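You operate a simulated robot arm through the tools that you are given. There is no shell and no other tool. Be economical: measure what you need, move in short steps, check, and stop when the job is done.

You run a simulated two-armed robot. Do the job below in one go: nothing can be reset, and whatever is moved stays where it is left.

## Task
On the top of the crate table, fold the blue cloth in half.
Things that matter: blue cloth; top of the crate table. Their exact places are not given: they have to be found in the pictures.

The check looks at the end state, three seconds after you hand in, the way a careful person would. Anything else that was tipped, shoved, dropped, spilled or broken makes it a failure. Flat cloth is picked up by pressing the open fingertips on it (5 to 10 N) and closing them slowly along it; thin cloth reads only 2 to 8 mm in the jaws.

## Robot
Two 7-joint arms with two-finger parallel grippers on one trunk, on a base that drives. Base frame: it is fixed to the floor where the robot stands at the start and does not move with it; the origin is under the middle of the robot, x ahead of it, y to its left, z up; the surface under the hand at the start is at about z = 0.86. Lengths are in m, angles in degrees, forces in N, time in s.
The left shoulder is at the start at [0.05, 0.209, 1.096], the right one opposite. With the tool pointing down near the work surface each hand reaches from about 0.3 to 0.92 m from the robot's upright axis, wherever it stands, measured 20 degrees to its own side. Places, roughly: top of the crate table [1, -0.2, 0.9]. Payload 4.4 kg a hand.
The tool frame of a hand sits at the grasp point between the pads (the TCP): z along the fingers, y along the line on which they close. The tips reach 0.023 m beyond it. Largest opening 0.094 m; finger width 0.038, thickness 0.01; the body of the gripper, 0.054 by 0.096 m, starts 0.039 m behind the TCP.
Orientation is that of the tool frame in the base frame, as [roll, pitch, yaw] about the fixed x, y, z axes, in that order (R = Rz(yaw) Ry(pitch) Rx(roll)). With the fingers straight down and closing along the base's y, the tool's x points along the base's -x, its y along +y and its z along -z.

## Interface
- The arms move only by the tool nudge_tool. It takes "left_plan", "right_plan" or both (then of equal length, played together; a hand with none holds still); each is a list of rows, each a list of 3 entries, a list of its own where there are three numbers: the finger opening in m, from 0 to 0.094, then the shift along the tool's x, y, z in units of 50 mm (1.0 is 50 mm), then the turn, a rotation vector about the tool's x, y, z in units of 4 degrees (1.0 is 4 degrees). In form: [[grip, [dx, dy, dz], [rx, ry, rz]], ...]. A call has 1 to 10 rows; each row shifts and turns the commanded pose from where the row before left it, along the tool's axes as they then stand. A call with a number of a shift or a turn outside -1 to 1 is refused whole. A row lasts 0.2 s, in which the tool goes at most 0.05 m and 8.6 degrees; a call with a longer step from one row to the next is refused whole, and so is a gripper value outside its range. A pose out of reach is approached as far as the arm can. The call stops where the force on the tool passes 40 N (or 10 N more than at its start, if that is more) or the arm is blocked; 0.2 s more then pass. Each finger travels about 0.108 m/s and halts on what it meets, pressing with about 22 N; the grip force reading is that of the motor and also rises with nothing between the fingers. The clock runs only during rows and for 0.2 s after the last one: add rows that do not move to give the fingers time. It gives the time, the measured TCP pose, the force on the tool (base axes), the opening and the grip force at its end, in the units of the frame above (readings bear some noise), with the torque about the TCP (base axes, N m) and any sound that the robot's microphone picked up.
- Cameras (640 x 400 px; columns grow to the right, rows downward): "scene" is now at [0.157, -0.0134, 1.2783]; the picture's right is [-0.17, -0.99, 0.00], its down [-0.48, 0.08, -0.87] and it looks along [0.86, -0.15, -0.49] (base axes); focal length 221 px, centre (320, 200). "left" rides on the left gripper at [0.086, -0.016, -0.074] in its tool frame; the picture's right is [0.18, 0.98, 0.00], its down [-0.58, 0.11, -0.81] and it looks along [-0.79, 0.15, 0.59] (tool axes); focal length 243 px, centre (320, 200). "right" rides on the right gripper at [0.086, 0.016, -0.075] in its tool frame; the picture's right is [-0.18, 0.98, 0.00], its down [-0.58, -0.11, -0.81] and it looks along [-0.79, -0.15, 0.59] (tool axes); focal length 243 px, centre (320, 200).
- snapshot(camera): a new picture of that camera. No time passes.
- raise_lower(by): slides the trunk up (or, below 0, down) by that many m; the arms and the scene camera ride with it, the base frame stays. It gives what a move gives, with no picture.
- drive_base(legs): drives the robot by 1 to 6 legs, each [ahead, left, turn to the left] in m, m and degrees, along the robot's own axes; the way and the turn of a leg run together, so that a leg with both is an arc; at most 1.5 m and 180 degrees a leg. The arms and the cameras ride along, it lands a little off, and it stops where it bumps. It gives what a move gives.
- turn_head(pan, tilt): turns the head with the scene camera to pan (to the left, within 80 degrees either way) and tilt (down, from -29 to 69), counted from straight ahead of the robot. It gives what a move gives.
- probe_pixels(camera, pixels): there is no depth. For up to 12 entries [column, row, z] of the newest picture of that camera ("zoom" is the newest enlarged one), the place [x, y] in the base frame at which the ray of that pixel passes the height z, good to about 0.002 m. No time passes.
- zoom(camera, box): a new picture of the part [left, top, right, bottom] of that camera's present view, enlarged. No time passes.
- close_job(): hands the job in; it is judged then, once.

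Keep the steps short. Do not move on a guess: measure, check each grasp and each placing, and mend mistakes. In all there are 80 turns and 78 pictures (those below and enlarged ones count). Leave the grippers open and the arms clear of the work at the hand-in unless told otherwise, and finish with a single line.

The tools are called after ">>>" by a JSON object that holds its "name" and its "arguments". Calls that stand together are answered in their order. nudge_tool: Moves the arms, as the interface text tells. Its arguments: {"type":"object","properties":{"left_plan":{"type":"array","items":{"type":"array"}},"right_plan":{"type":"array","items":{"type":"array"}}},"required":[]} The other tools are called the same way: raise_lower (by) slides the trunk up or down; drive_base (legs) drives the base; turn_head (pan, tilt) turns the head that bears the scene camera; snapshot (camera) takes a picture; probe_pixels (camera, pixels) gives the place at which the rays of pixels pass given heights; zoom (camera, box) takes an enlarged picture of a part of a camera's view; close_job () hands the job in.

At the start:

```text
time_s: 0.0
left_tool_pos: [0.6987, 0.1112, 1.1032]
left_tcp_rot: [-180.0, 0.1, 180.0]
left_wrist_force: [-0.2, -0.5, -0.8]
left_moment: [0.04, 0.02, 0.0]
left_gripper_width: 0.094
left_grip_force: 0.0
right_tool_pos: [0.4666, -0.3601, 1.1026]
right_tcp_rot: [-180.0, 0.0, 180.0]
right_wrist_force: [0.2, 0.2, 0.0]
right_moment: [-0.02, 0.01, -0.01]
right_gripper_width: 0.0939
right_grip_force: 0.1
trunk travel left (down, up): [-0.175, 0.388]
robot x, y, heading: [-0.002, 0.0015, 0.0]
head pan, tilt: [-9.7, 29.5]
```

scene: 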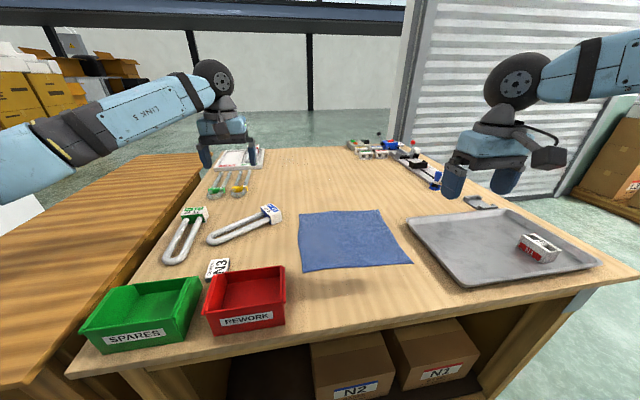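
right: 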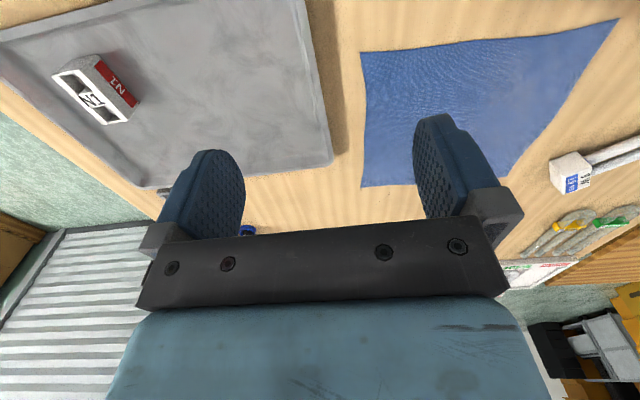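
left: 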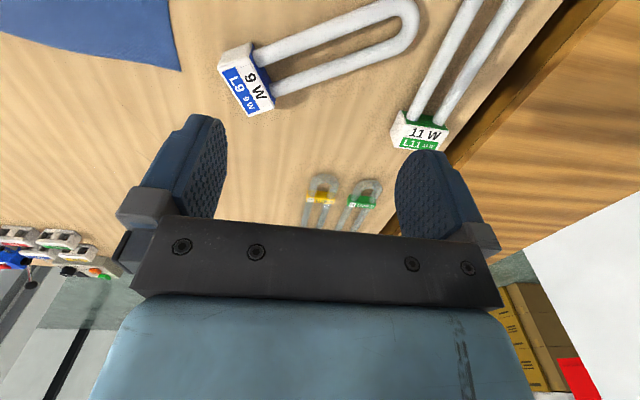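

The blue cloth lies in the scene picture with corners near (298,213), (379,210), (413,263) and (302,271). I'll enlarge that area and work out where the corners are at z = 0.86.

>>> {"name": "zoom", "arguments": {"camera": "scene", "box": [270, 190, 430, 290]}}

>>> {"name": "probe_pixels", "arguments": {"camera": "scene", "pixels": [[298, 213, 0.86], [379, 210, 0.86], [413, 263, 0.86], [302, 271, 0.86], [406, 222, 0.86], [460, 287, 0.86], [286, 322, 0.86], [282, 222, 0.86]]}}

>>> {"name": "probe_pixels", "arguments": {"camera": "right", "pixels": [[361, 52, 0.86], [361, 187, 0.86], [620, 18, 0.86], [495, 184, 0.86]]}}

```text
4.00 times, centred on (350, 240) of scene
```

zoom: 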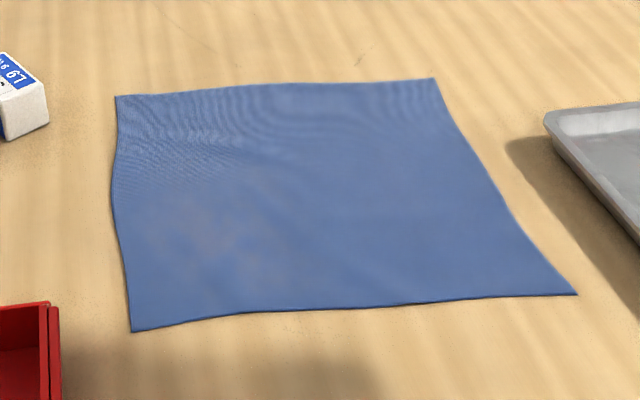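

```text
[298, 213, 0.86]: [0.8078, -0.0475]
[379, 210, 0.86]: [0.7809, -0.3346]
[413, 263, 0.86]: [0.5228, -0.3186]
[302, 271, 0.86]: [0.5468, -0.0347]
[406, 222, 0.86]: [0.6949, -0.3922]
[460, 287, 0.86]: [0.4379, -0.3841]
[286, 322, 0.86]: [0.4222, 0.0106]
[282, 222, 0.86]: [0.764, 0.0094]
```

```text
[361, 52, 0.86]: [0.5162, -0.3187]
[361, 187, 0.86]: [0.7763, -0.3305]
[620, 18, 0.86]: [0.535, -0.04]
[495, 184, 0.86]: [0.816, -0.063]
```

Both cameras agree to within about 1 cm at z ≈ 0.86:

| Corner | x, y |
|---|---|
| Far-left | (0.81, -0.055) |
| Far-right | (0.78, -0.333) |
| Near-right | (0.52, -0.319) |
| Near-left | (0.54, -0.037) |

The plan is to pinch the far edge near both corners with both hands, closing across the edge, and carry it over to the near edge. First I'll turn both hands at their present height, about 84 degrees in all.

>>> {"name": "nudge_tool", "arguments": {"left_plan": [[0.094, [0, 0, 0], [0, 0, -1]], [0.094, [0, 0, 0], [0, 0, -1]], [0.094, [0, 0, 0], [0, 0, -1]], [0.094, [0, 0, 0], [0, 0, -1]], [0.094, [0, 0, 0], [0, 0, -1]], [0.094, [0, 0, 0], [0, 0, -1]], [0.094, [0, 0, 0], [0, 0, -1]], [0.094, [0, 0, 0], [0, 0, -1]], [0.094, [0, 0, 0], [0, 0, -1]], [0.094, [0, 0, 0], [0, 0, -1]]], "right_plan": [[0.094, [0, 0, 0], [0, 0, -1]], [0.094, [0, 0, 0], [0, 0, -1]], [0.094, [0, 0, 0], [0, 0, -1]], [0.094, [0, 0, 0], [0, 0, -1]], [0.094, [0, 0, 0], [0, 0, -1]], [0.094, [0, 0, 0], [0, 0, -1]], [0.094, [0, 0, 0], [0, 0, -1]], [0.094, [0, 0, 0], [0, 0, -1]], [0.094, [0, 0, 0], [0, 0, -1]], [0.094, [0, 0, 0], [0, 0, -1]]]}}

>>> {"name": "nudge_tool", "arguments": {"left_plan": [[0.06, [0, 0, 0], [0, 0, -1]], [0.06, [0, 0, 0], [0, 0, -1]], [0.06, [0, 0, 0], [0, 0, -1]], [0.06, [0, 0, 0], [0, 0, -1]], [0.06, [0, 0, 0], [0, 0, -1]], [0.06, [0, 0, 0], [0, 0, -1]], [0.06, [0, 0, 0], [0, 0, -1]], [0.06, [0, 0, 0], [0, 0, -1]], [0.06, [0, 0, 0], [0, 0, -1]], [0.06, [0, 0, 0], [0, 0, -1]]], "right_plan": [[0.06, [0, 0, 0], [0, 0, -1]], [0.06, [0, 0, 0], [0, 0, -1]], [0.06, [0, 0, 0], [0, 0, -1]], [0.06, [0, 0, 0], [0, 0, -1]], [0.06, [0, 0, 0], [0, 0, -1]], [0.06, [0, 0, 0], [0, 0, -1]], [0.06, [0, 0, 0], [0, 0, -1]], [0.06, [0, 0, 0], [0, 0, -1]], [0.06, [0, 0, 0], [0, 0, -1]], [0.06, [0, 0, 0], [0, 0, -1]]]}}

```text
time_s: 2.2
left_tool_pos: [0.7008, 0.1099, 1.1026]
left_tcp_rot: [180.0, 0.0, -140.1]
left_wrist_force: [0.0, -0.7, 0.3]
left_moment: [0.02, 0.01, -0.03]
left_gripper_width: 0.0943
left_grip_force: 0.1
right_tool_pos: [0.4676, -0.3624, 1.1023]
right_tcp_rot: [179.8, 0.0, -139.9]
right_wrist_force: [-0.4, -0.7, -0.1]
right_moment: [0.03, 0.01, 0.02]
right_gripper_width: 0.0941
right_grip_force: 0.1
trunk travel left (down, up): [-0.175, 0.388]
robot x, y, heading: [0.0016, 0.002, -0.2]
head pan, tilt: [-9.7, 29.5]
```

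```text
time_s: 4.4
left_tool_pos: [0.6997, 0.1134, 1.1036]
left_tcp_rot: [-180.0, 0.0, -100.0]
left_wrist_force: [-0.2, 0.9, -0.5]
left_moment: [-0.02, -0.02, -0.01]
left_gripper_width: 0.0599
left_grip_force: 0.1
right_tool_pos: [0.3443, -0.201, 1.1193]
right_tcp_rot: [180.0, -0.1, -100.2]
right_wrist_force: [0.7, 0.7, -0.6]
right_moment: [0.02, 0.02, 0.02]
right_gripper_width: 0.0602
right_grip_force: 0.1
right hand out of reach, approached as far as the arm can: row 2, 3, 4, 5, 6, 7, 8, 9, 10
trunk travel left (down, up): [-0.175, 0.388]
robot x, y, heading: [0.0012, -0.0035, 0.0]
head pan, tilt: [-9.7, 29.5]
```

The left hand turned well. The right hand ran out of reach turning that way, so I'll turn it the other way round, to about yaw +84, which mirrors the left.

>>> {"name": "nudge_tool", "arguments": {"right_plan": [[0.06, [0, 0, 0], [0, 0, 1]], [0.06, [0, 0, 0], [0, 0, 1]], [0.06, [0, 0, 0], [0, 0, 1]], [0.06, [0, 0, 0], [0, 0, 1]], [0.06, [0, 0, 0], [0, 0, 1]], [0.06, [0, 0, 0], [0, 0, 1]], [0.06, [0, 0, 0], [0, 0, 1]], [0.06, [0, 0, 0], [0, 0, 1]], [0.06, [0, 0, 0], [0, 0, 1]], [0.06, [0, 0, 0], [0, 0, 1]]]}}

>>> {"name": "nudge_tool", "arguments": {"right_plan": [[0.06, [0, 0, 0], [0, 0, 1]], [0.06, [0, 0, 0], [0, 0, 1]], [0.06, [0, 0, 0], [0, 0, 1]], [0.06, [0, 0, 0], [0, 0, 1]], [0.06, [0, 0, 0], [0, 0, 1]], [0.06, [0, 0, 0], [0, 0, 1]], [0.06, [0, 0, 0], [0, 0, 1]], [0.06, [0, 0, 0], [0, 0, 1]], [0.06, [0, 0, 0], [0, 0, 1]], [0.06, [0, 0, 0], [0, 0, 1]]]}}

>>> {"name": "nudge_tool", "arguments": {"right_plan": [[0.06, [0, 0, 0], [0, 0, 1]], [0.06, [0, 0, 0], [0, 0, 1]], [0.06, [0, 0, 0], [0, 0, 1]], [0.06, [0, 0, 0], [0, 0, 1]], [0.06, [0, 0, 0], [0, 0, 1]], [0.06, [0, 0, 0], [0, 0, 1]], [0.06, [0, 0, 0], [0, 0, 1]], [0.06, [0, 0, 0], [0, 0, 1]], [0.06, [0, 0, 0], [0, 0, 1]], [0.06, [0, 0, 0], [0, 0, 1]]]}}

>>> {"name": "nudge_tool", "arguments": {"right_plan": [[0.06, [0, 0, 0], [0, 0, 1]], [0.06, [0, 0, 0], [0, 0, 1]], [0.06, [0, 0, 0], [0, 0, 1]], [0.06, [0, 0, 0], [0, 0, 1]], [0.06, [0, 0, 0], [0, 0, 1]], [0.06, [0, 0, 0], [0, 0, 1]], [0.06, [0, 0, 0], [0, 0, 1]], [0.06, [0, 0, 0], [0, 0, 1]], [0.06, [0, 0, 0], [0, 0, 1]], [0.06, [0, 0, 0], [0, 0, 1]]]}}

```text
time_s: 6.6
left_tool_pos: [0.6985, 0.1124, 1.1032]
left_tcp_rot: [180.0, 0.1, -100.0]
left_wrist_force: [-1.1, 0.2, 0.5]
left_moment: [0.03, -0.02, 0.0]
left_gripper_width: 0.0598
left_grip_force: 0.0
right_tool_pos: [0.3446, -0.2017, 1.12]
right_tcp_rot: [179.9, 0.0, -140.0]
right_wrist_force: [0.2, -0.3, 0.2]
right_moment: [0.01, -0.03, 0.03]
right_gripper_width: 0.06
right_grip_force: 0.0
trunk travel left (down, up): [-0.175, 0.388]
robot x, y, heading: [-0.0022, -0.0048, 0.1]
head pan, tilt: [-9.7, 29.5]
```

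```text
time_s: 8.8
left_tool_pos: [0.6996, 0.1123, 1.103]
left_tcp_rot: [-180.0, -0.1, -100.0]
left_wrist_force: [-0.5, 0.4, 0.5]
left_moment: [0.01, 0.01, -0.01]
left_gripper_width: 0.06
left_grip_force: 0.0
right_tool_pos: [0.3436, -0.2003, 1.1202]
right_tcp_rot: [180.0, 0.0, 180.0]
right_wrist_force: [-0.2, 0.3, 0.0]
right_moment: [0.0, 0.05, -0.03]
right_gripper_width: 0.0601
right_grip_force: 0.0
trunk travel left (down, up): [-0.175, 0.388]
robot x, y, heading: [0.0011, -0.0048, -0.2]
head pan, tilt: [-9.7, 29.5]
```

```text
time_s: 11.0
left_tool_pos: [0.6984, 0.1115, 1.1015]
left_tcp_rot: [180.0, 0.0, -100.0]
left_wrist_force: [-0.4, 0.9, 0.5]
left_moment: [0.02, 0.01, 0.0]
left_gripper_width: 0.0601
left_grip_force: 0.1
right_tool_pos: [0.3438, -0.2013, 1.1204]
right_tcp_rot: [-180.0, 0.0, 140.0]
right_wrist_force: [0.3, 0.0, -0.1]
right_moment: [0.01, 0.03, -0.01]
right_gripper_width: 0.0599
right_grip_force: 0.1
trunk travel left (down, up): [-0.175, 0.388]
robot x, y, heading: [-0.0011, 0.0006, 0.1]
head pan, tilt: [-9.7, 29.5]
```

```text
time_s: 13.2
left_tool_pos: [0.6983, 0.1129, 1.1024]
left_tcp_rot: [179.9, 0.1, -99.9]
left_wrist_force: [0.2, -1.1, -0.2]
left_moment: [0.0, 0.0, 0.01]
left_gripper_width: 0.0599
left_grip_force: 0.0
right_tool_pos: [0.3449, -0.2026, 1.1191]
right_tcp_rot: [179.9, 0.1, 99.9]
right_wrist_force: [-0.2, -0.6, 0.5]
right_moment: [-0.02, 0.0, 0.01]
right_gripper_width: 0.06
right_grip_force: 0.0
trunk travel left (down, up): [-0.175, 0.388]
robot x, y, heading: [0.0014, -0.0018, 0.1]
head pan, tilt: [-9.7, 29.5]
```

The right hand now sits at yaw 100. I'll finish aligning both hands to the cloth edge, then move them above the near edge, where they will later put the cloth down, to test reach there.

>>> {"name": "nudge_tool", "arguments": {"left_plan": [[0.06, [0, 0, 0], [0, 0, -1]], [0.06, [0, 0, 0], [0, 0, 0]], [0.06, [0, 0, 0], [0, 0, 0]], [0.06, [0, 0, 0], [0, 0, 0]], [0.06, [0.782, 0.476, 0], [0, 0, 0]], [0.06, [0.782, 0.476, 0], [0, 0, 0]], [0.06, [0.782, 0.476, 0], [0, 0, 0]], [0.06, [0.782, 0.476, 0], [0, 0, 0]], [0.06, [0.782, 0.476, 0], [0, 0, 0]]], "right_plan": [[0.06, [0, 0, 0], [0, 0, 1]], [0.06, [0, 0, 0], [0, 0, 1]], [0.06, [0, 0, 0], [0, 0, 1]], [0.06, [0, 0, 0], [0, 0, 1]], [0.06, [-0.306, 0.84, 0], [0, 0, 0]], [0.06, [-0.306, 0.84, 0], [0, 0, 0]], [0.06, [-0.306, 0.84, 0], [0, 0, 0]], [0.06, [-0.306, 0.84, 0], [0, 0, 0]], [0.06, [-0.306, 0.84, 0], [0, 0, 0]]]}}

>>> {"name": "nudge_tool", "arguments": {"left_plan": [[0.06, [0, 0, 0.9], [0, 0, 0]], [0.06, [0, 0, 0.9], [0, 0, 0]], [0.06, [0, 0, 0.8], [0, 0, 0]]], "right_plan": [[0.06, [0, 0, 0.9], [0, 0, 0]], [0.06, [0, 0, 0.9], [0, 0, 0]], [0.06, [0, 0, 0.9], [0, 0, 0]]]}}

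>>> {"name": "snapshot", "arguments": {"camera": "scene"}}

```text
time_s: 15.2
left_tool_pos: [0.5598, -0.0702, 1.1065]
left_tcp_rot: [179.8, 0.1, -96.0]
left_wrist_force: [-0.4, -0.3, -0.8]
left_moment: [0.01, 0.05, 0.03]
left_gripper_width: 0.0601
left_grip_force: 0.1
right_tool_pos: [0.5482, -0.3003, 1.1149]
right_tcp_rot: [-179.9, -0.1, 84.0]
right_wrist_force: [0.4, -0.6, -0.2]
right_moment: [0.01, -0.01, 0.0]
right_gripper_width: 0.06
right_grip_force: 0.0
trunk travel left (down, up): [-0.175, 0.388]
robot x, y, heading: [-0.0028, 0.0005, -0.1]
head pan, tilt: [-9.7, 29.5]
```

```text
time_s: 16.0
left_tool_pos: [0.5622, -0.0692, 0.9747]
left_tcp_rot: [179.9, 0.0, -96.0]
left_wrist_force: [0.3, -0.4, -0.2]
left_moment: [0.01, 0.0, 0.02]
left_gripper_width: 0.0602
left_grip_force: 0.0
right_tool_pos: [0.5453, -0.3, 0.98]
right_tcp_rot: [-179.9, 0.0, 84.0]
right_wrist_force: [0.3, 0.1, 0.4]
right_moment: [0.0, 0.05, -0.01]
right_gripper_width: 0.0603
right_grip_force: 0.1
trunk travel left (down, up): [-0.175, 0.388]
robot x, y, heading: [-0.0033, -0.0004, 0.3]
head pan, tilt: [-9.7, 29.5]
```

```text
73 pictures are left
```

scene: 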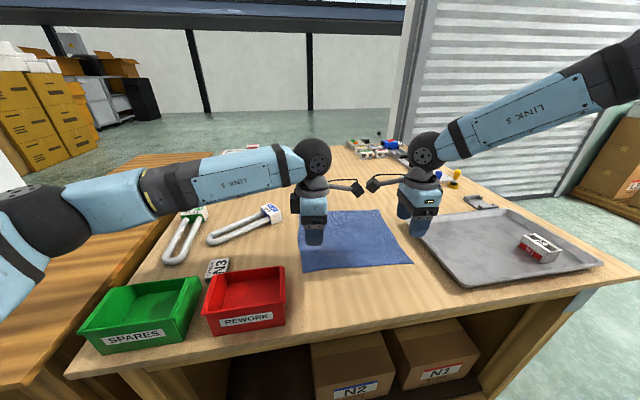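

Both hands reach here, and their cameras clear each other. I'll pinch the near edge from here, so I'm measuring it precisely on the enlarged picture.

>>> {"name": "probe_pixels", "arguments": {"camera": "zoom", "pixels": [[132, 331, 0.86], [180, 324, 0.86], [240, 315, 0.86], [300, 310, 0.86], [400, 306, 0.86], [480, 299, 0.86], [540, 296, 0.86], [577, 294, 0.86], [116, 96, 0.86], [290, 83, 0.86], [433, 78, 0.86]]}}

>>> {"name": "snapshot", "arguments": {"camera": "left"}}

>>> {"name": "snapshot", "arguments": {"camera": "right"}}

```text
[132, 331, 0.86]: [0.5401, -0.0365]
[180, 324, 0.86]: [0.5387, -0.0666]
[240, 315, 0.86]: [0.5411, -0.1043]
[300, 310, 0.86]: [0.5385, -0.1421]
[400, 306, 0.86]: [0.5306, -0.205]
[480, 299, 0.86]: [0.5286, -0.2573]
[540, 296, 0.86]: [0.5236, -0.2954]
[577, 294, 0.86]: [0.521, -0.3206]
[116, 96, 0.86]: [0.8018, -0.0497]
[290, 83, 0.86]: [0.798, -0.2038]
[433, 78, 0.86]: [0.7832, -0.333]
```

```text
72 pictures are left
```

left: 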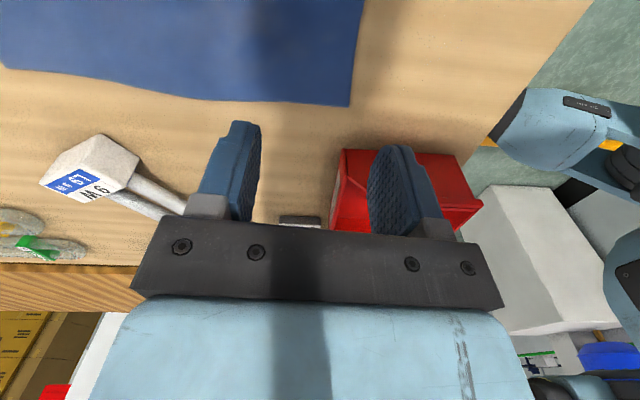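

```text
71 pictures are left
```

right: 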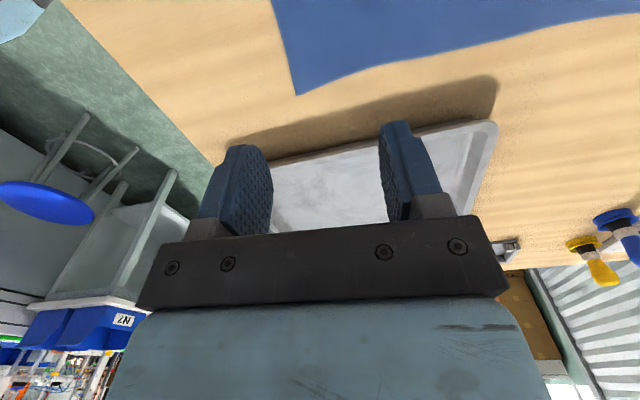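

I'll check the near corners in the wrist pictures, at left (349,107) and right (296,95).

>>> {"name": "probe_pixels", "arguments": {"camera": "left", "pixels": [[349, 107, 0.86], [349, 107, 0.85], [352, 40, 0.86]]}}

>>> {"name": "probe_pixels", "arguments": {"camera": "right", "pixels": [[296, 95, 0.86], [296, 95, 0.85], [340, 80, 0.86]]}}

```text
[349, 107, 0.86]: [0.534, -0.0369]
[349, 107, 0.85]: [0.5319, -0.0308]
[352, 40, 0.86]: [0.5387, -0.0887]
```

```text
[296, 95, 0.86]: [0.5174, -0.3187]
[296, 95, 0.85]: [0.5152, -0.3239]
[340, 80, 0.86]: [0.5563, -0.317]
```

All readings agree on a surface of z ≈ 0.86. I'll set the openings to about 34 mm, with the outer finger right at the cloth edge, and go down to about 5 mm above it.

>>> {"name": "nudge_tool", "arguments": {"left_plan": [[0.034, [-0.17, 0.07, 0.4], [0, 0, 0]], [0.034, [0, 0, 0.6], [0, 0, 0]], [0.034, [0, 0, 0.5], [0, 0, 0]], [0.034, [0, 0, 0.2], [0, 0, 0]], [0.034, [0, 0, 0], [0, 0, 0]]], "right_plan": [[0.034, [0.08, -0.03, 0.4], [0, 0, 0]], [0.034, [0, 0, 0.6], [0, 0, 0]], [0.034, [0, 0, 0.5], [0, 0, 0]], [0.034, [0, 0, 0.3], [0, 0, 0]], [0.034, [0, 0, 0], [0, 0, 0]]]}}

>>> {"name": "zoom", "arguments": {"camera": "scene", "box": [270, 190, 430, 290]}}

```text
time_s: 17.2
left_tool_pos: [0.5573, -0.0628, 0.8894]
left_tcp_rot: [179.9, 0.0, -96.0]
left_wrist_force: [0.3, 0.9, 0.1]
left_moment: [0.0, -0.01, -0.01]
left_gripper_width: 0.0341
left_grip_force: 0.0
right_tool_pos: [0.5454, -0.2955, 0.8935]
right_tcp_rot: [180.0, 0.0, 84.0]
right_wrist_force: [-0.1, -0.2, 0.1]
right_moment: [0.0, 0.01, 0.01]
right_gripper_width: 0.0337
right_grip_force: 0.1
trunk travel left (down, up): [-0.175, 0.388]
robot x, y, heading: [0.0004, 0.0017, 0.0]
head pan, tilt: [-9.7, 29.5]
```

```text
4.00 times, centred on (350, 240) of scene
```

zoom: 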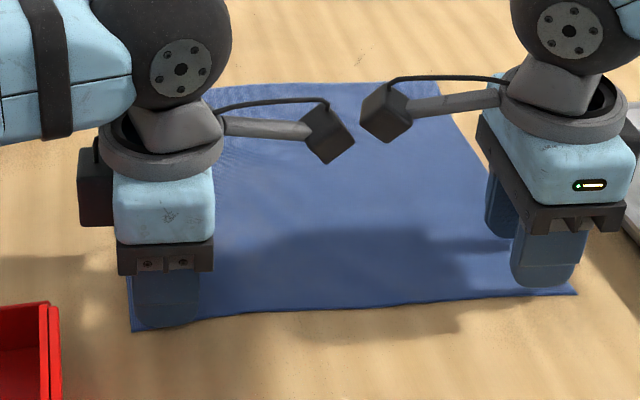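

The fingers straddle the edge as planned. I'll lower them gently until they touch.

>>> {"name": "nudge_tool", "arguments": {"left_plan": [[0.034, [0, 0, 0.05], [0, 0, 0]], [0.034, [0, 0, 0.04], [0, 0, 0]], [0.034, [0, 0, 0.03], [0, 0, 0]], [0.034, [0, 0, 0], [0, 0, 0]]], "right_plan": [[0.034, [0, 0, 0.1], [0, 0, 0]], [0.034, [0, 0, 0.06], [0, 0, 0]], [0.034, [0, 0, 0.04], [0, 0, 0]], [0.034, [0, 0, 0], [0, 0, 0]]]}}

```text
time_s: 18.2
left_tool_pos: [0.5579, -0.061, 0.8847]
left_tcp_rot: [-179.8, -0.1, -96.0]
left_wrist_force: [2.2, -0.5, 19.6]
left_moment: [0.12, 0.1, -0.09]
left_gripper_width: 0.0339
left_grip_force: 0.0
right_tool_pos: [0.5456, -0.2949, 0.8847]
right_tcp_rot: [179.9, -0.1, 83.9]
right_wrist_force: [0.4, 0.1, 0.2]
right_moment: [0.01, 0.01, -0.03]
right_gripper_width: 0.034
right_grip_force: 0.1
trunk travel left (down, up): [-0.175, 0.388]
robot x, y, heading: [0.0001, -0.0043, 0.0]
head pan, tilt: [-9.7, 29.5]
```

The left presses at 19.6 N, which is too much, and the right isn't touching yet. I'll adjust each by fractions of a millimetre.

>>> {"name": "nudge_tool", "arguments": {"left_plan": [[0.034, [0, 0, -0.015], [0, 0, 0]], [0.034, [0, 0, 0], [0, 0, 0]]], "right_plan": [[0.034, [0, 0, 0.015], [0, 0, 0]], [0.034, [0, 0, 0.01], [0, 0, 0]]]}}

```text
time_s: 18.8
left_tool_pos: [0.5577, -0.0613, 0.884]
left_tcp_rot: [-180.0, 0.0, -96.0]
left_wrist_force: [2.5, -1.6, 17.5]
left_moment: [0.09, 0.03, -0.02]
left_gripper_width: 0.0339
left_grip_force: 0.1
right_tool_pos: [0.5452, -0.2948, 0.8847]
right_tcp_rot: [179.9, 0.1, 83.9]
right_wrist_force: [0.8, 0.1, 3.4]
right_moment: [-0.04, 0.04, 0.02]
right_gripper_width: 0.0342
right_grip_force: 0.0
trunk travel left (down, up): [-0.175, 0.388]
robot x, y, heading: [0.0023, 0.0003, 0.1]
head pan, tilt: [-9.7, 29.5]
```

The stiffness is about 3 N/mm, so I'll bring both to roughly 8 N.

>>> {"name": "nudge_tool", "arguments": {"left_plan": [[0.034, [0, 0, -0.06], [0, 0, 0]], [0.034, [0, 0, 0], [0, 0, 0]]], "right_plan": [[0.034, [0, 0, 0.03], [0, 0, 0]], [0.034, [0, 0, 0], [0, 0, 0]]]}}

```text
time_s: 19.4
left_tool_pos: [0.5559, -0.0601, 0.886]
left_tcp_rot: [-180.0, 0.0, -96.0]
left_wrist_force: [0.3, 1.2, 0.1]
left_moment: [0.01, 0.02, 0.03]
left_gripper_width: 0.0343
left_grip_force: 0.0
right_tool_pos: [0.5447, -0.2936, 0.8839]
right_tcp_rot: [179.6, 0.0, 84.0]
right_wrist_force: [3.1, -5.9, 26.1]
right_moment: [-0.16, 0.31, 0.13]
right_gripper_width: 0.0336
right_grip_force: 0.1
trunk travel left (down, up): [-0.175, 0.388]
robot x, y, heading: [-0.0003, 0.0004, -0.2]
head pan, tilt: [-9.7, 29.5]
```

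The real stiffness is closer to 15 N/mm. I'll correct with that.

>>> {"name": "nudge_tool", "arguments": {"left_plan": [[0.034, [0, 0, 0.046], [0, 0, 0]], [0.034, [0, 0, 0], [0, 0, 0]]], "right_plan": [[0.034, [0, 0, -0.024], [0, 0, 0]], [0.034, [0, 0, 0], [0, 0, 0]]]}}

```text
time_s: 20.0
left_tool_pos: [0.5568, -0.0606, 0.8851]
left_tcp_rot: [-179.9, 0.1, -96.1]
left_wrist_force: [0.4, 0.0, 0.9]
left_moment: [-0.03, 0.01, 0.0]
left_gripper_width: 0.0341
left_grip_force: 0.0
right_tool_pos: [0.5425, -0.2936, 0.8845]
right_tcp_rot: [180.0, 0.0, 84.2]
right_wrist_force: [5.6, 0.4, 20.3]
right_moment: [-0.04, 0.06, 0.03]
right_gripper_width: 0.0329
right_grip_force: 0.0
trunk travel left (down, up): [-0.175, 0.388]
robot x, y, heading: [-0.0026, -0.001, -0.2]
head pan, tilt: [-9.7, 29.5]
```

>>> {"name": "nudge_tool", "arguments": {"left_plan": [[0.034, [0, 0, 0.012], [0, 0, 0]], [0.034, [0, 0, 0], [0, 0, 0]]], "right_plan": [[0.034, [0, 0, -0.015], [0, 0, 0]], [0.034, [0, 0, 0], [0, 0, 0]]]}}

```text
time_s: 20.6
left_tool_pos: [0.5557, -0.0606, 0.885]
left_tcp_rot: [-179.9, -0.2, -95.9]
left_wrist_force: [0.3, 1.4, 7.9]
left_moment: [0.1, 0.04, -0.02]
left_gripper_width: 0.0343
left_grip_force: 0.0
right_tool_pos: [0.5445, -0.2955, 0.8849]
right_tcp_rot: [-180.0, 0.0, 84.1]
right_wrist_force: [1.9, 2.5, 10.9]
right_moment: [0.01, 0.03, 0.0]
right_gripper_width: 0.0335
right_grip_force: 0.0
trunk travel left (down, up): [-0.175, 0.388]
robot x, y, heading: [0.0011, -0.0009, 0.1]
head pan, tilt: [-9.7, 29.5]
```

The left reads 7.9 N and the right 10.9 N, about right for pinching. Now I'll close slowly, with the right eased up a hair.

>>> {"name": "nudge_tool", "arguments": {"left_plan": [[0.031, [0, 0, 0], [0, 0, 0]], [0.027, [0, 0, 0], [0, 0, 0]], [0.023, [0, 0, 0], [0, 0, 0]], [0.019, [0, 0, 0], [0, 0, 0]], [0.015, [0, 0, 0], [0, 0, 0]], [0.011, [0, 0, 0], [0, 0, 0]], [0.007, [0, 0, 0], [0, 0, 0]], [0.003, [0, 0, 0], [0, 0, 0]], [0, [0, 0, 0], [0, 0, 0]], [0, [0, 0, 0], [0, 0, 0]]], "right_plan": [[0.031, [0, 0, -0.003], [0, 0, 0]], [0.027, [0, 0, 0], [0, 0, 0]], [0.023, [0, 0, 0], [0, 0, 0]], [0.019, [0, 0, 0], [0, 0, 0]], [0.015, [0, 0, 0], [0, 0, 0]], [0.011, [0, 0, 0], [0, 0, 0]], [0.007, [0, 0, 0], [0, 0, 0]], [0.003, [0, 0, 0], [0, 0, 0]], [0, [0, 0, 0], [0, 0, 0]], [0, [0, 0, 0], [0, 0, 0]]]}}

>>> {"name": "zoom", "arguments": {"camera": "scene", "box": [270, 190, 430, 290]}}

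```text
time_s: 22.8
left_tool_pos: [0.5559, -0.0607, 0.8838]
left_tcp_rot: [-180.0, 0.1, -95.9]
left_wrist_force: [0.0, -0.5, 14.1]
left_moment: [0.07, 0.01, -0.02]
left_gripper_width: 0.0065
left_grip_force: 22.1
right_tool_pos: [0.5428, -0.2947, 0.8843]
right_tcp_rot: [180.0, 0.0, 83.9]
right_wrist_force: [-0.6, 1.1, 3.6]
right_moment: [-0.02, -0.01, 0.03]
right_gripper_width: 0.0027
right_grip_force: 22.0
trunk travel left (down, up): [-0.175, 0.388]
robot x, y, heading: [-0.0016, -0.0016, -0.0]
head pan, tilt: [-9.7, 29.5]
```

```text
4.00 times, centred on (350, 240) of scene
```

zoom: 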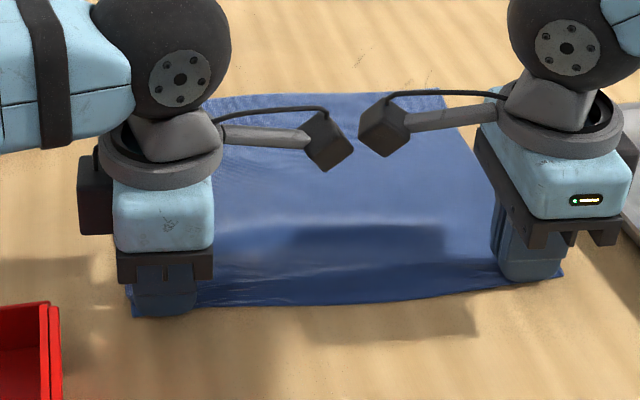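

Both jaws read cloth, 6.5 mm on the left and 2.7 mm on the right. I'll lift 60 mm and check the grips.

>>> {"name": "nudge_tool", "arguments": {"left_plan": [[0, [0, 0, -0.3], [0, 0, 0]], [0, [0, 0, -0.3], [0, 0, 0]], [0, [0, 0, -0.3], [0, 0, 0]], [0, [0, 0, -0.3], [0, 0, 0]]], "right_plan": [[0, [0, 0, -0.3], [0, 0, 0]], [0, [0, 0, -0.3], [0, 0, 0]], [0, [0, 0, -0.3], [0, 0, 0]], [0, [0, 0, -0.3], [0, 0, 0]]]}}

>>> {"name": "zoom", "arguments": {"camera": "scene", "box": [270, 190, 430, 290]}}

>>> {"name": "snapshot", "arguments": {"camera": "left"}}

>>> {"name": "snapshot", "arguments": {"camera": "right"}}

```text
time_s: 23.8
left_tool_pos: [0.5589, -0.063, 0.9442]
left_tcp_rot: [-179.9, 0.0, -96.0]
left_wrist_force: [0.2, -0.7, -0.9]
left_moment: [-0.02, 0.03, 0.01]
left_gripper_width: 0.0025
left_grip_force: 22.3
right_tool_pos: [0.5429, -0.2955, 0.9432]
right_tcp_rot: [180.0, -0.1, 83.9]
right_wrist_force: [0.3, 0.6, 0.5]
right_moment: [-0.01, -0.03, 0.01]
right_gripper_width: 0.0025
right_grip_force: 22.2
trunk travel left (down, up): [-0.175, 0.388]
robot x, y, heading: [-0.0014, 0.0006, -0.1]
head pan, tilt: [-9.7, 29.5]
```

```text
4.00 times, centred on (350, 240) of scene
```

zoom: 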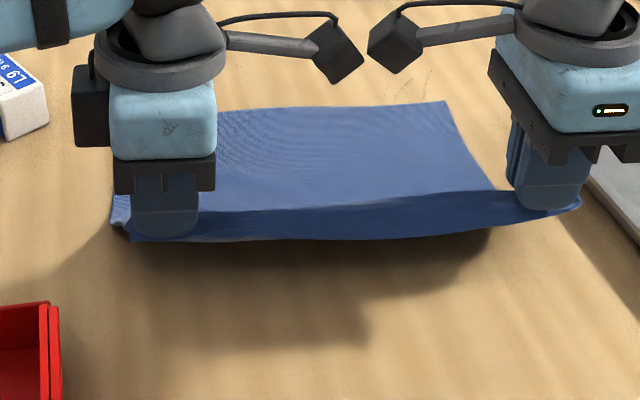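

```text
67 pictures are left
```

left: 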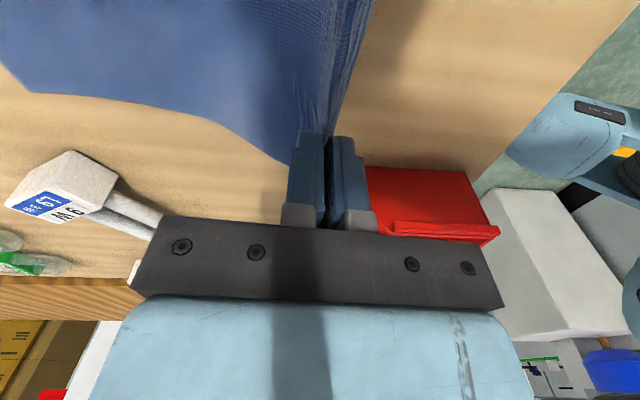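

```text
66 pictures are left
```

right: 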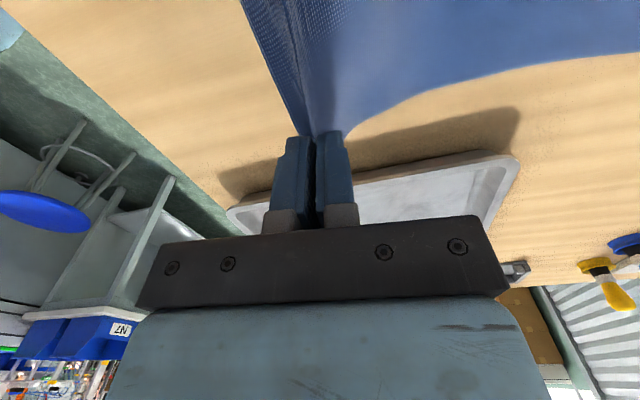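

Both corners are held. I'll check where the far edge has slid to.

>>> {"name": "probe_pixels", "arguments": {"camera": "zoom", "pixels": [[445, 101, 0.86], [300, 107, 0.86], [226, 110, 0.86]]}}

>>> {"name": "probe_pixels", "arguments": {"camera": "left", "pixels": [[20, 88, 0.86]]}}

```text
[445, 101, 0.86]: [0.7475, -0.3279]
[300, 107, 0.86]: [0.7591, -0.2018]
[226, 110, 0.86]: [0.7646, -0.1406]
```

```text
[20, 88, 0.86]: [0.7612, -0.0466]
```

The far edge now runs from (0.765, -0.047) to (0.748, -0.328). I'll carry the held edge in a low arc over the fold line, about three quarters of the way, and look again.

>>> {"name": "nudge_tool", "arguments": {"left_plan": [[0, [-0.019, -0.4, -0.3], [0, 0, 0]], [0, [-0.023, -0.5, -0.2], [0, 0, 0]], [0, [-0.028, -0.6, 0], [0, 0, 0]], [0, [-0.028, -0.6, 0.16], [0, 0, 0]], [0, [-0.023, -0.5, 0.4], [0, 0, 0]], [0, [0, 0, 0], [0, 0, 0]]], "right_plan": [[0, [0.02, 0.4, -0.3], [0, 0, 0]], [0, [0.025, 0.5, -0.2], [0, 0, 0]], [0, [0.03, 0.6, 0], [0, 0, 0]], [0, [0.03, 0.6, 0.16], [0, 0, 0]], [0, [0.025, 0.5, 0.4], [0, 0, 0]], [0, [0, 0, 0], [0, 0, 0]]]}}

>>> {"name": "zoom", "arguments": {"camera": "scene", "box": [270, 180, 430, 280]}}

>>> {"name": "snapshot", "arguments": {"camera": "left"}}

>>> {"name": "snapshot", "arguments": {"camera": "right"}}

```text
time_s: 25.2
left_tool_pos: [0.6919, -0.0707, 0.9411]
left_tcp_rot: [-179.9, 0.1, -95.9]
left_wrist_force: [-0.8, -0.4, 0.1]
left_moment: [-0.01, -0.01, -0.03]
left_gripper_width: 0.0024
left_grip_force: 22.2
right_tool_pos: [0.6735, -0.3019, 0.9389]
right_tcp_rot: [179.9, 0.1, 84.0]
right_wrist_force: [-0.4, -0.3, -0.3]
right_moment: [0.02, -0.03, 0.01]
right_gripper_width: 0.0026
right_grip_force: 21.6
trunk travel left (down, up): [-0.175, 0.388]
robot x, y, heading: [-0.0003, -0.0007, -0.1]
head pan, tilt: [-9.7, 29.5]
```

```text
4.00 times, centred on (350, 230) of scene
```

zoom: 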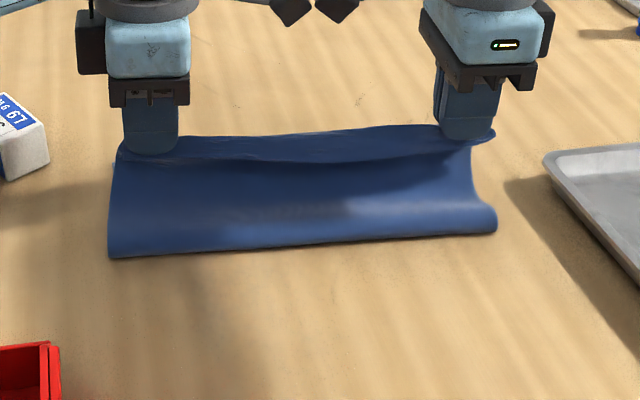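

```text
64 pictures are left
```

left: 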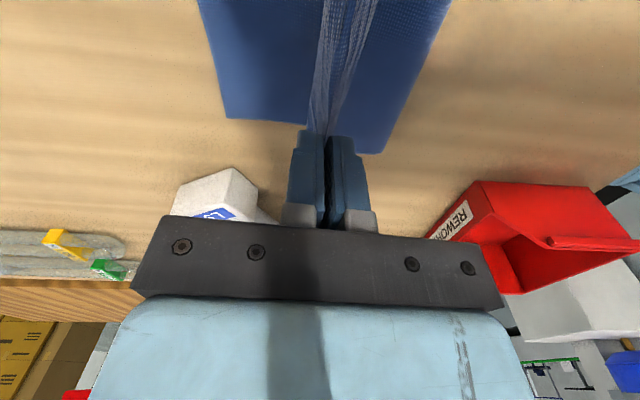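

```text
63 pictures are left
```

right: 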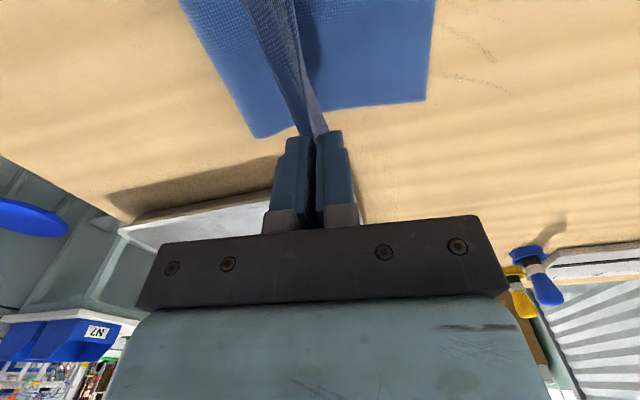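

The fold is forming cleanly and the far edge shows in the wrist views, at left (229,118) and right (426,101). I'll measure it.

>>> {"name": "probe_pixels", "arguments": {"camera": "left", "pixels": [[228, 118, 0.86], [386, 152, 0.868], [210, 50, 0.86]]}}

>>> {"name": "probe_pixels", "arguments": {"camera": "right", "pixels": [[426, 101, 0.86], [257, 138, 0.868], [433, 30, 0.86]]}}

>>> {"name": "probe_pixels", "arguments": {"camera": "zoom", "pixels": [[110, 257, 0.862], [300, 246, 0.862], [496, 234, 0.862]]}}

```text
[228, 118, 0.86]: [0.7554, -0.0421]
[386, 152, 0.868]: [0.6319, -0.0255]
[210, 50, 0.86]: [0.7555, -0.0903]
```

```text
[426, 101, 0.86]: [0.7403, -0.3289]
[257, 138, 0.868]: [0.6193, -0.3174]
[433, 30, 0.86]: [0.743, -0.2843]
```

```text
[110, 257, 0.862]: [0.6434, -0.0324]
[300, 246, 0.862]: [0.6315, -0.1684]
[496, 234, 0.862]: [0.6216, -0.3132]
```

The far edge now runs from (0.757, -0.042) to (0.742, -0.329). The strand I hold is about 36 mm in from the cloth edge, so I'll set the TCPs down about 36 mm short of the far edge, a few mm above the lower layer.

>>> {"name": "nudge_tool", "arguments": {"left_plan": [[0, [-0.047, -0.2, 0.25], [0, 0, 0]], [0, [-0.047, -0.2, 0.35], [0, 0, 0]], [0, [-0.046, -0.19, 0.4], [0, 0, 0]], [0, [0, 0, 0], [0, 0, 0]]], "right_plan": [[0, [0, 0.23, 0.2], [0, 0, 0]], [0, [0, 0.23, 0.35], [0, 0, 0]], [0, [0, 0.21, 0.4], [0, 0, 0]], [0, [0, 0, 0], [0, 0, 0]]]}}

>>> {"name": "zoom", "arguments": {"camera": "scene", "box": [270, 180, 430, 280]}}

>>> {"name": "snapshot", "arguments": {"camera": "left"}}

>>> {"name": "snapshot", "arguments": {"camera": "right"}}

```text
time_s: 26.2
left_tool_pos: [0.7187, -0.0676, 0.8909]
left_tcp_rot: [-179.9, -0.1, -96.1]
left_wrist_force: [-1.7, -17.8, 3.6]
left_moment: [-0.49, 0.05, 0.04]
left_gripper_width: 0.0026
left_grip_force: 21.8
right_tool_pos: [0.6978, -0.3151, 0.8993]
right_tcp_rot: [179.9, -0.1, 84.1]
right_wrist_force: [1.7, 18.0, -0.3]
right_moment: [0.46, -0.07, -0.04]
right_gripper_width: 0.0026
right_grip_force: 22.5
right hand out of reach, approached as far as the arm can: row 3
trunk travel left (down, up): [-0.175, 0.388]
robot x, y, heading: [-0.0022, 0.0003, 0.2]
head pan, tilt: [-9.7, 29.5]
```

```text
4.00 times, centred on (350, 230) of scene
```

zoom: 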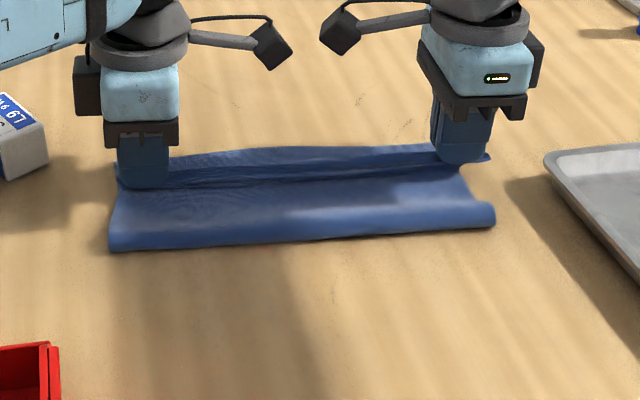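

```text
61 pictures are left
```

left: 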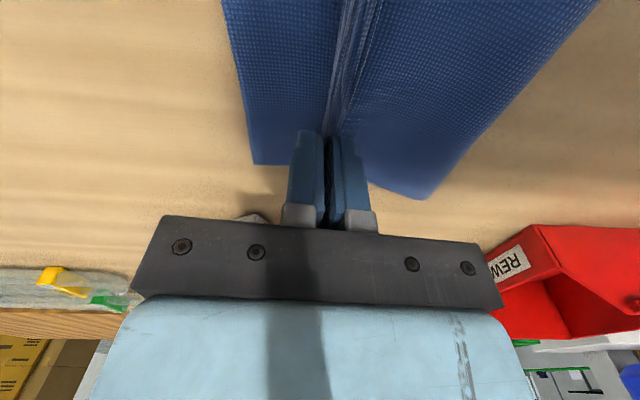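

```text
60 pictures are left
```

right: 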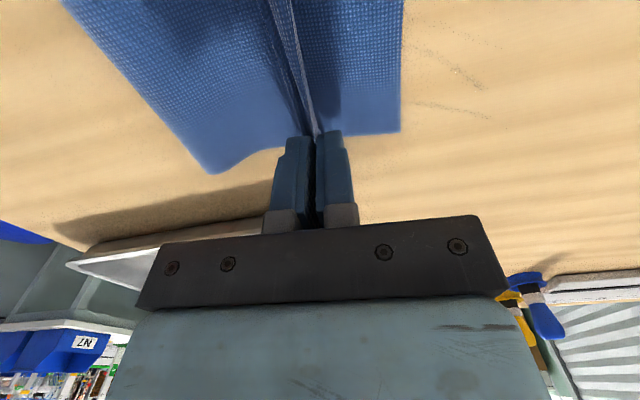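

The right hand ran out of reach on the last row and drifted about 10 mm outward, so the cloth is pulled tight at 18 N. I'll ease it back inward.

>>> {"name": "nudge_tool", "arguments": {"right_plan": [[0, [0.1, 0, 0], [0, 0, 0]], [0, [0.1, 0, 0], [0, 0, 0]], [0, [0, 0, 0], [0, 0, 0]]]}}

```text
time_s: 27.0
left_tool_pos: [0.7211, -0.0649, 0.8915]
left_tcp_rot: [180.0, -0.1, -95.9]
left_wrist_force: [-1.1, -10.1, 3.5]
left_moment: [-0.26, 0.07, 0.01]
left_gripper_width: 0.0026
left_grip_force: 21.8
right_tool_pos: [0.6934, -0.3076, 0.9012]
right_tcp_rot: [-180.0, -0.1, 83.8]
right_wrist_force: [0.9, 10.3, -0.3]
right_moment: [0.22, 0.0, 0.0]
right_gripper_width: 0.0027
right_grip_force: 22.4
right hand out of reach, approached as far as the arm can: row 2
trunk travel left (down, up): [-0.175, 0.388]
robot x, y, heading: [0.0009, -0.002, 0.3]
head pan, tilt: [-9.7, 29.5]
```

It's sliding along a joint limit. Turning the wrist back by 8 degrees should free it, after which I'll move it inward again.

>>> {"name": "nudge_tool", "arguments": {"right_plan": [[0, [0, 0, 0], [0, 0, -1]], [0, [0, 0, 0], [0, 0, -1]], [0, [0.07, 0.05, 0], [0, 0, 0]], [0, [0.07, 0.05, 0], [0, 0, 0]], [0, [0, 0, 0], [0, 0, 0]]]}}

```text
time_s: 28.2
left_tool_pos: [0.7198, -0.0658, 0.8912]
left_tcp_rot: [180.0, -0.1, -96.0]
left_wrist_force: [-0.9, -3.1, 2.1]
left_moment: [-0.14, 0.02, 0.04]
left_gripper_width: 0.0025
left_grip_force: 21.9
right_tool_pos: [0.6913, -0.3037, 0.9046]
right_tcp_rot: [180.0, 0.0, 92.0]
right_wrist_force: [-0.9, 2.6, -0.2]
right_moment: [0.08, -0.01, -0.07]
right_gripper_width: 0.0029
right_grip_force: 22.3
right hand out of reach, approached as far as the arm can: row 3, 4
trunk travel left (down, up): [-0.175, 0.388]
robot x, y, heading: [0.0005, -0.0004, -0.0]
head pan, tilt: [-9.7, 29.5]
```

The limit looks like a geometric one for the right arm, low and far out. I'll raise both hands 50 mm, lower the trunk by the same amount, and try again with a higher arm posture.

>>> {"name": "nudge_tool", "arguments": {"left_plan": [[0, [0, 0.05, -0.4], [0, 0, 0]], [0, [0, 0.05, -0.4], [0, 0, 0]], [0, [0, 0, -0.4], [0, 0, 0]]], "right_plan": [[0, [0, 0, -0.4], [0, 0, 0]], [0, [0, 0, -0.3], [0, 0, 0]], [0, [0, 0, -0.3], [0, 0, 0]]]}}

>>> {"name": "raise_lower", "arguments": {"by": -0.05}}

>>> {"name": "zoom", "arguments": {"camera": "scene", "box": [240, 160, 440, 285]}}

```text
time_s: 29.0
left_tool_pos: [0.7129, -0.0643, 0.9516]
left_tcp_rot: [180.0, 0.0, -95.9]
left_wrist_force: [-0.4, -2.7, 0.4]
left_moment: [-0.06, -0.03, 0.0]
left_gripper_width: 0.0024
left_grip_force: 22.0
right_tool_pos: [0.6923, -0.3022, 0.9543]
right_tcp_rot: [-179.9, 0.0, 92.0]
right_wrist_force: [0.4, 2.2, 0.1]
right_moment: [0.07, -0.05, -0.05]
right_gripper_width: 0.0025
right_grip_force: 22.5
trunk travel left (down, up): [-0.175, 0.388]
robot x, y, heading: [0.0038, 0.0, 0.1]
head pan, tilt: [-9.7, 29.5]
```

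```text
time_s: 29.9
left_tool_pos: [0.7133, -0.0653, 0.901]
left_tcp_rot: [-180.0, 0.0, -96.0]
left_wrist_force: [-0.2, -1.9, -1.0]
left_moment: [-0.07, 0.0, 0.02]
left_gripper_width: 0.0028
left_grip_force: 21.8
right_tool_pos: [0.6916, -0.3017, 0.9039]
right_tcp_rot: [-180.0, 0.0, 92.0]
right_wrist_force: [0.3, 2.3, 0.2]
right_moment: [0.06, -0.01, 0.01]
right_gripper_width: 0.0026
right_grip_force: 21.7
trunk travel left (down, up): [-0.125, 0.438]
robot x, y, heading: [0.0008, 0.0005, -0.0]
head pan, tilt: [-9.7, 29.5]
```

```text
3.20 times, centred on (340, 222) of scene
```

zoom: 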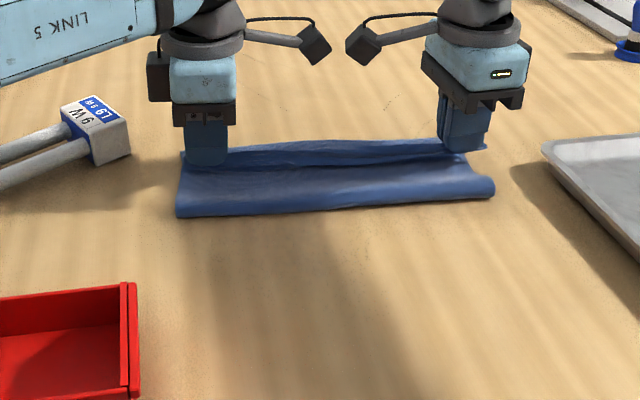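

Now I'll bring both hands to the set-down points.

>>> {"name": "nudge_tool", "arguments": {"left_plan": [[0, [0, -0.08, 0.1], [0, 0, 0]], [0, [0, -0.08, 0.1], [0, 0, 0]], [0, [0, 0, 0], [0, 0, 0]]], "right_plan": [[0, [-0.03, 0.15, 0.1], [0, 0, 0]], [0, [-0.03, 0.14, 0.16], [0, 0, 0]], [0, [0, 0, 0], [0, 0, 0]]]}}

>>> {"name": "snapshot", "arguments": {"camera": "left"}}

>>> {"name": "snapshot", "arguments": {"camera": "right"}}

```text
time_s: 30.7
left_tool_pos: [0.721, -0.067, 0.8906]
left_tcp_rot: [-179.9, -0.1, -96.1]
left_wrist_force: [-0.6, -2.6, 3.3]
left_moment: [-0.07, -0.01, -0.01]
left_gripper_width: 0.0026
left_grip_force: 21.8
right_tool_pos: [0.705, -0.3037, 0.8917]
right_tcp_rot: [-180.0, 0.0, 91.9]
right_wrist_force: [0.6, 1.8, 0.4]
right_moment: [0.06, 0.01, -0.02]
right_gripper_width: 0.0029
right_grip_force: 22.3
trunk travel left (down, up): [-0.125, 0.438]
robot x, y, heading: [-0.0025, -0.0028, -0.1]
head pan, tilt: [-9.7, 29.5]
```

```text
58 pictures are left
```

left: 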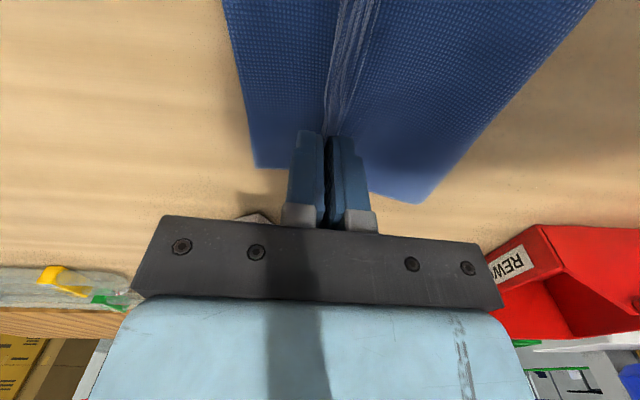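

```text
57 pictures are left
```

right: 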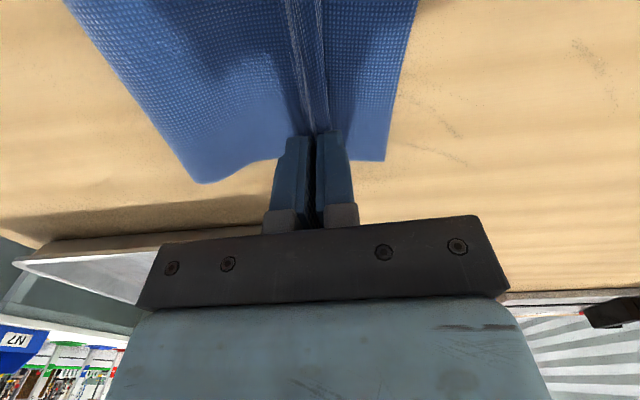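

Lowering the trunk worked. I'll re-measure the far corners, left (253,166) and right (385,159), and the fold ends.

>>> {"name": "probe_pixels", "arguments": {"camera": "left", "pixels": [[253, 166, 0.86], [420, 202, 0.865], [237, 80, 0.86]]}}

>>> {"name": "probe_pixels", "arguments": {"camera": "right", "pixels": [[385, 159, 0.86], [198, 182, 0.865], [402, 80, 0.86]]}}

```text
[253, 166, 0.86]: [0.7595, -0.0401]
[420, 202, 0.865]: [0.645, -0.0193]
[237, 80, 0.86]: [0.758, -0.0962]
```

```text
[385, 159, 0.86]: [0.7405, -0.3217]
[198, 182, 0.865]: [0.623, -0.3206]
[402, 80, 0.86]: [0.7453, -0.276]
```

The right top corner is about 5 mm too far out, so I'll nudge it inward. Then I'll lower both slightly, open gently and lift.

>>> {"name": "nudge_tool", "arguments": {"left_plan": [[0, [0, 0, 0.03], [0, 0, 0]], [0, [0, 0, 0], [0, 0, 0]], [0.006, [0, 0, 0], [0, 0, 0]], [0.012, [0, 0, 0], [0, 0, 0]], [0.016, [0, 0, -0.05], [0, 0, 0]], [0.018, [0, 0, -0.1], [0, 0, 0]], [0.018, [0, 0, -0.2], [0, 0, 0]], [0.018, [0, 0, -0.5], [0, 0, 0]], [0.018, [0, 0, -0.8], [0, 0, 0]]], "right_plan": [[0, [0.1, 0, 0.05], [0, 0, 0]], [0, [0, 0, 0], [0, 0, 0]], [0.006, [0, 0, 0], [0, 0, 0]], [0.012, [0, 0, 0], [0, 0, 0]], [0.016, [0, 0, -0.05], [0, 0, 0]], [0.018, [0, 0, -0.1], [0, 0, 0]], [0.018, [0, 0, -0.2], [0, 0, 0]], [0.018, [0, 0, -0.5], [0, 0, 0]], [0.018, [0, 0, -0.8], [0, 0, 0]]]}}

>>> {"name": "zoom", "arguments": {"camera": "scene", "box": [240, 160, 440, 285]}}

>>> {"name": "snapshot", "arguments": {"camera": "left"}}

>>> {"name": "snapshot", "arguments": {"camera": "right"}}

```text
time_s: 32.7
left_tool_pos: [0.7169, -0.0659, 0.9742]
left_tcp_rot: [-179.9, 0.1, -96.0]
left_wrist_force: [-1.0, -0.2, -0.7]
left_moment: [0.0, -0.02, 0.01]
left_gripper_width: 0.0181
left_grip_force: 0.1
right_tool_pos: [0.7066, -0.2997, 0.9732]
right_tcp_rot: [179.9, 0.0, 92.0]
right_wrist_force: [-0.6, 0.4, 0.1]
right_moment: [0.0, -0.05, 0.02]
right_gripper_width: 0.018
right_grip_force: 0.0
trunk travel left (down, up): [-0.125, 0.438]
robot x, y, heading: [0.0039, -0.0043, 0.0]
head pan, tilt: [-9.7, 29.5]
```

```text
3.20 times, centred on (340, 222) of scene
```

zoom: 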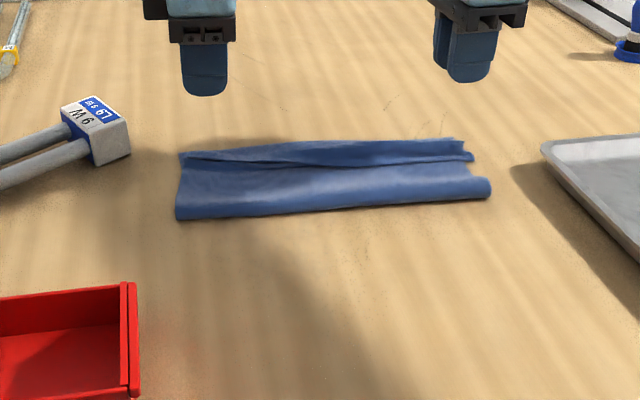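

```text
55 pictures are left
```

left: 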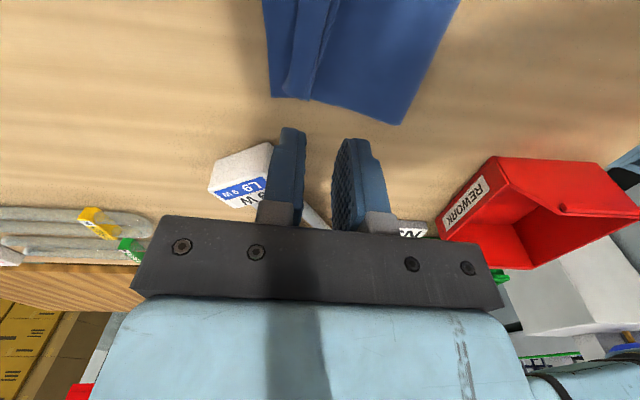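

```text
54 pictures are left
```

right: 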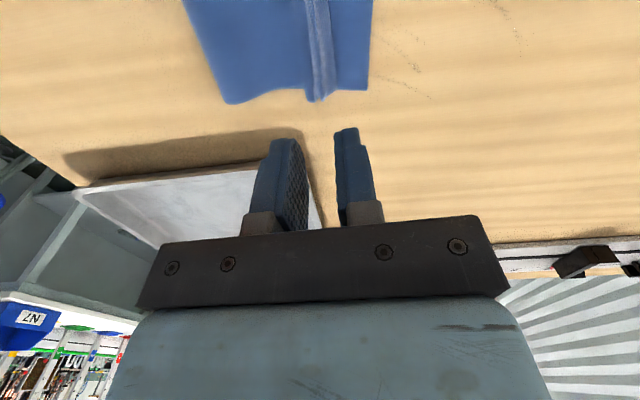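

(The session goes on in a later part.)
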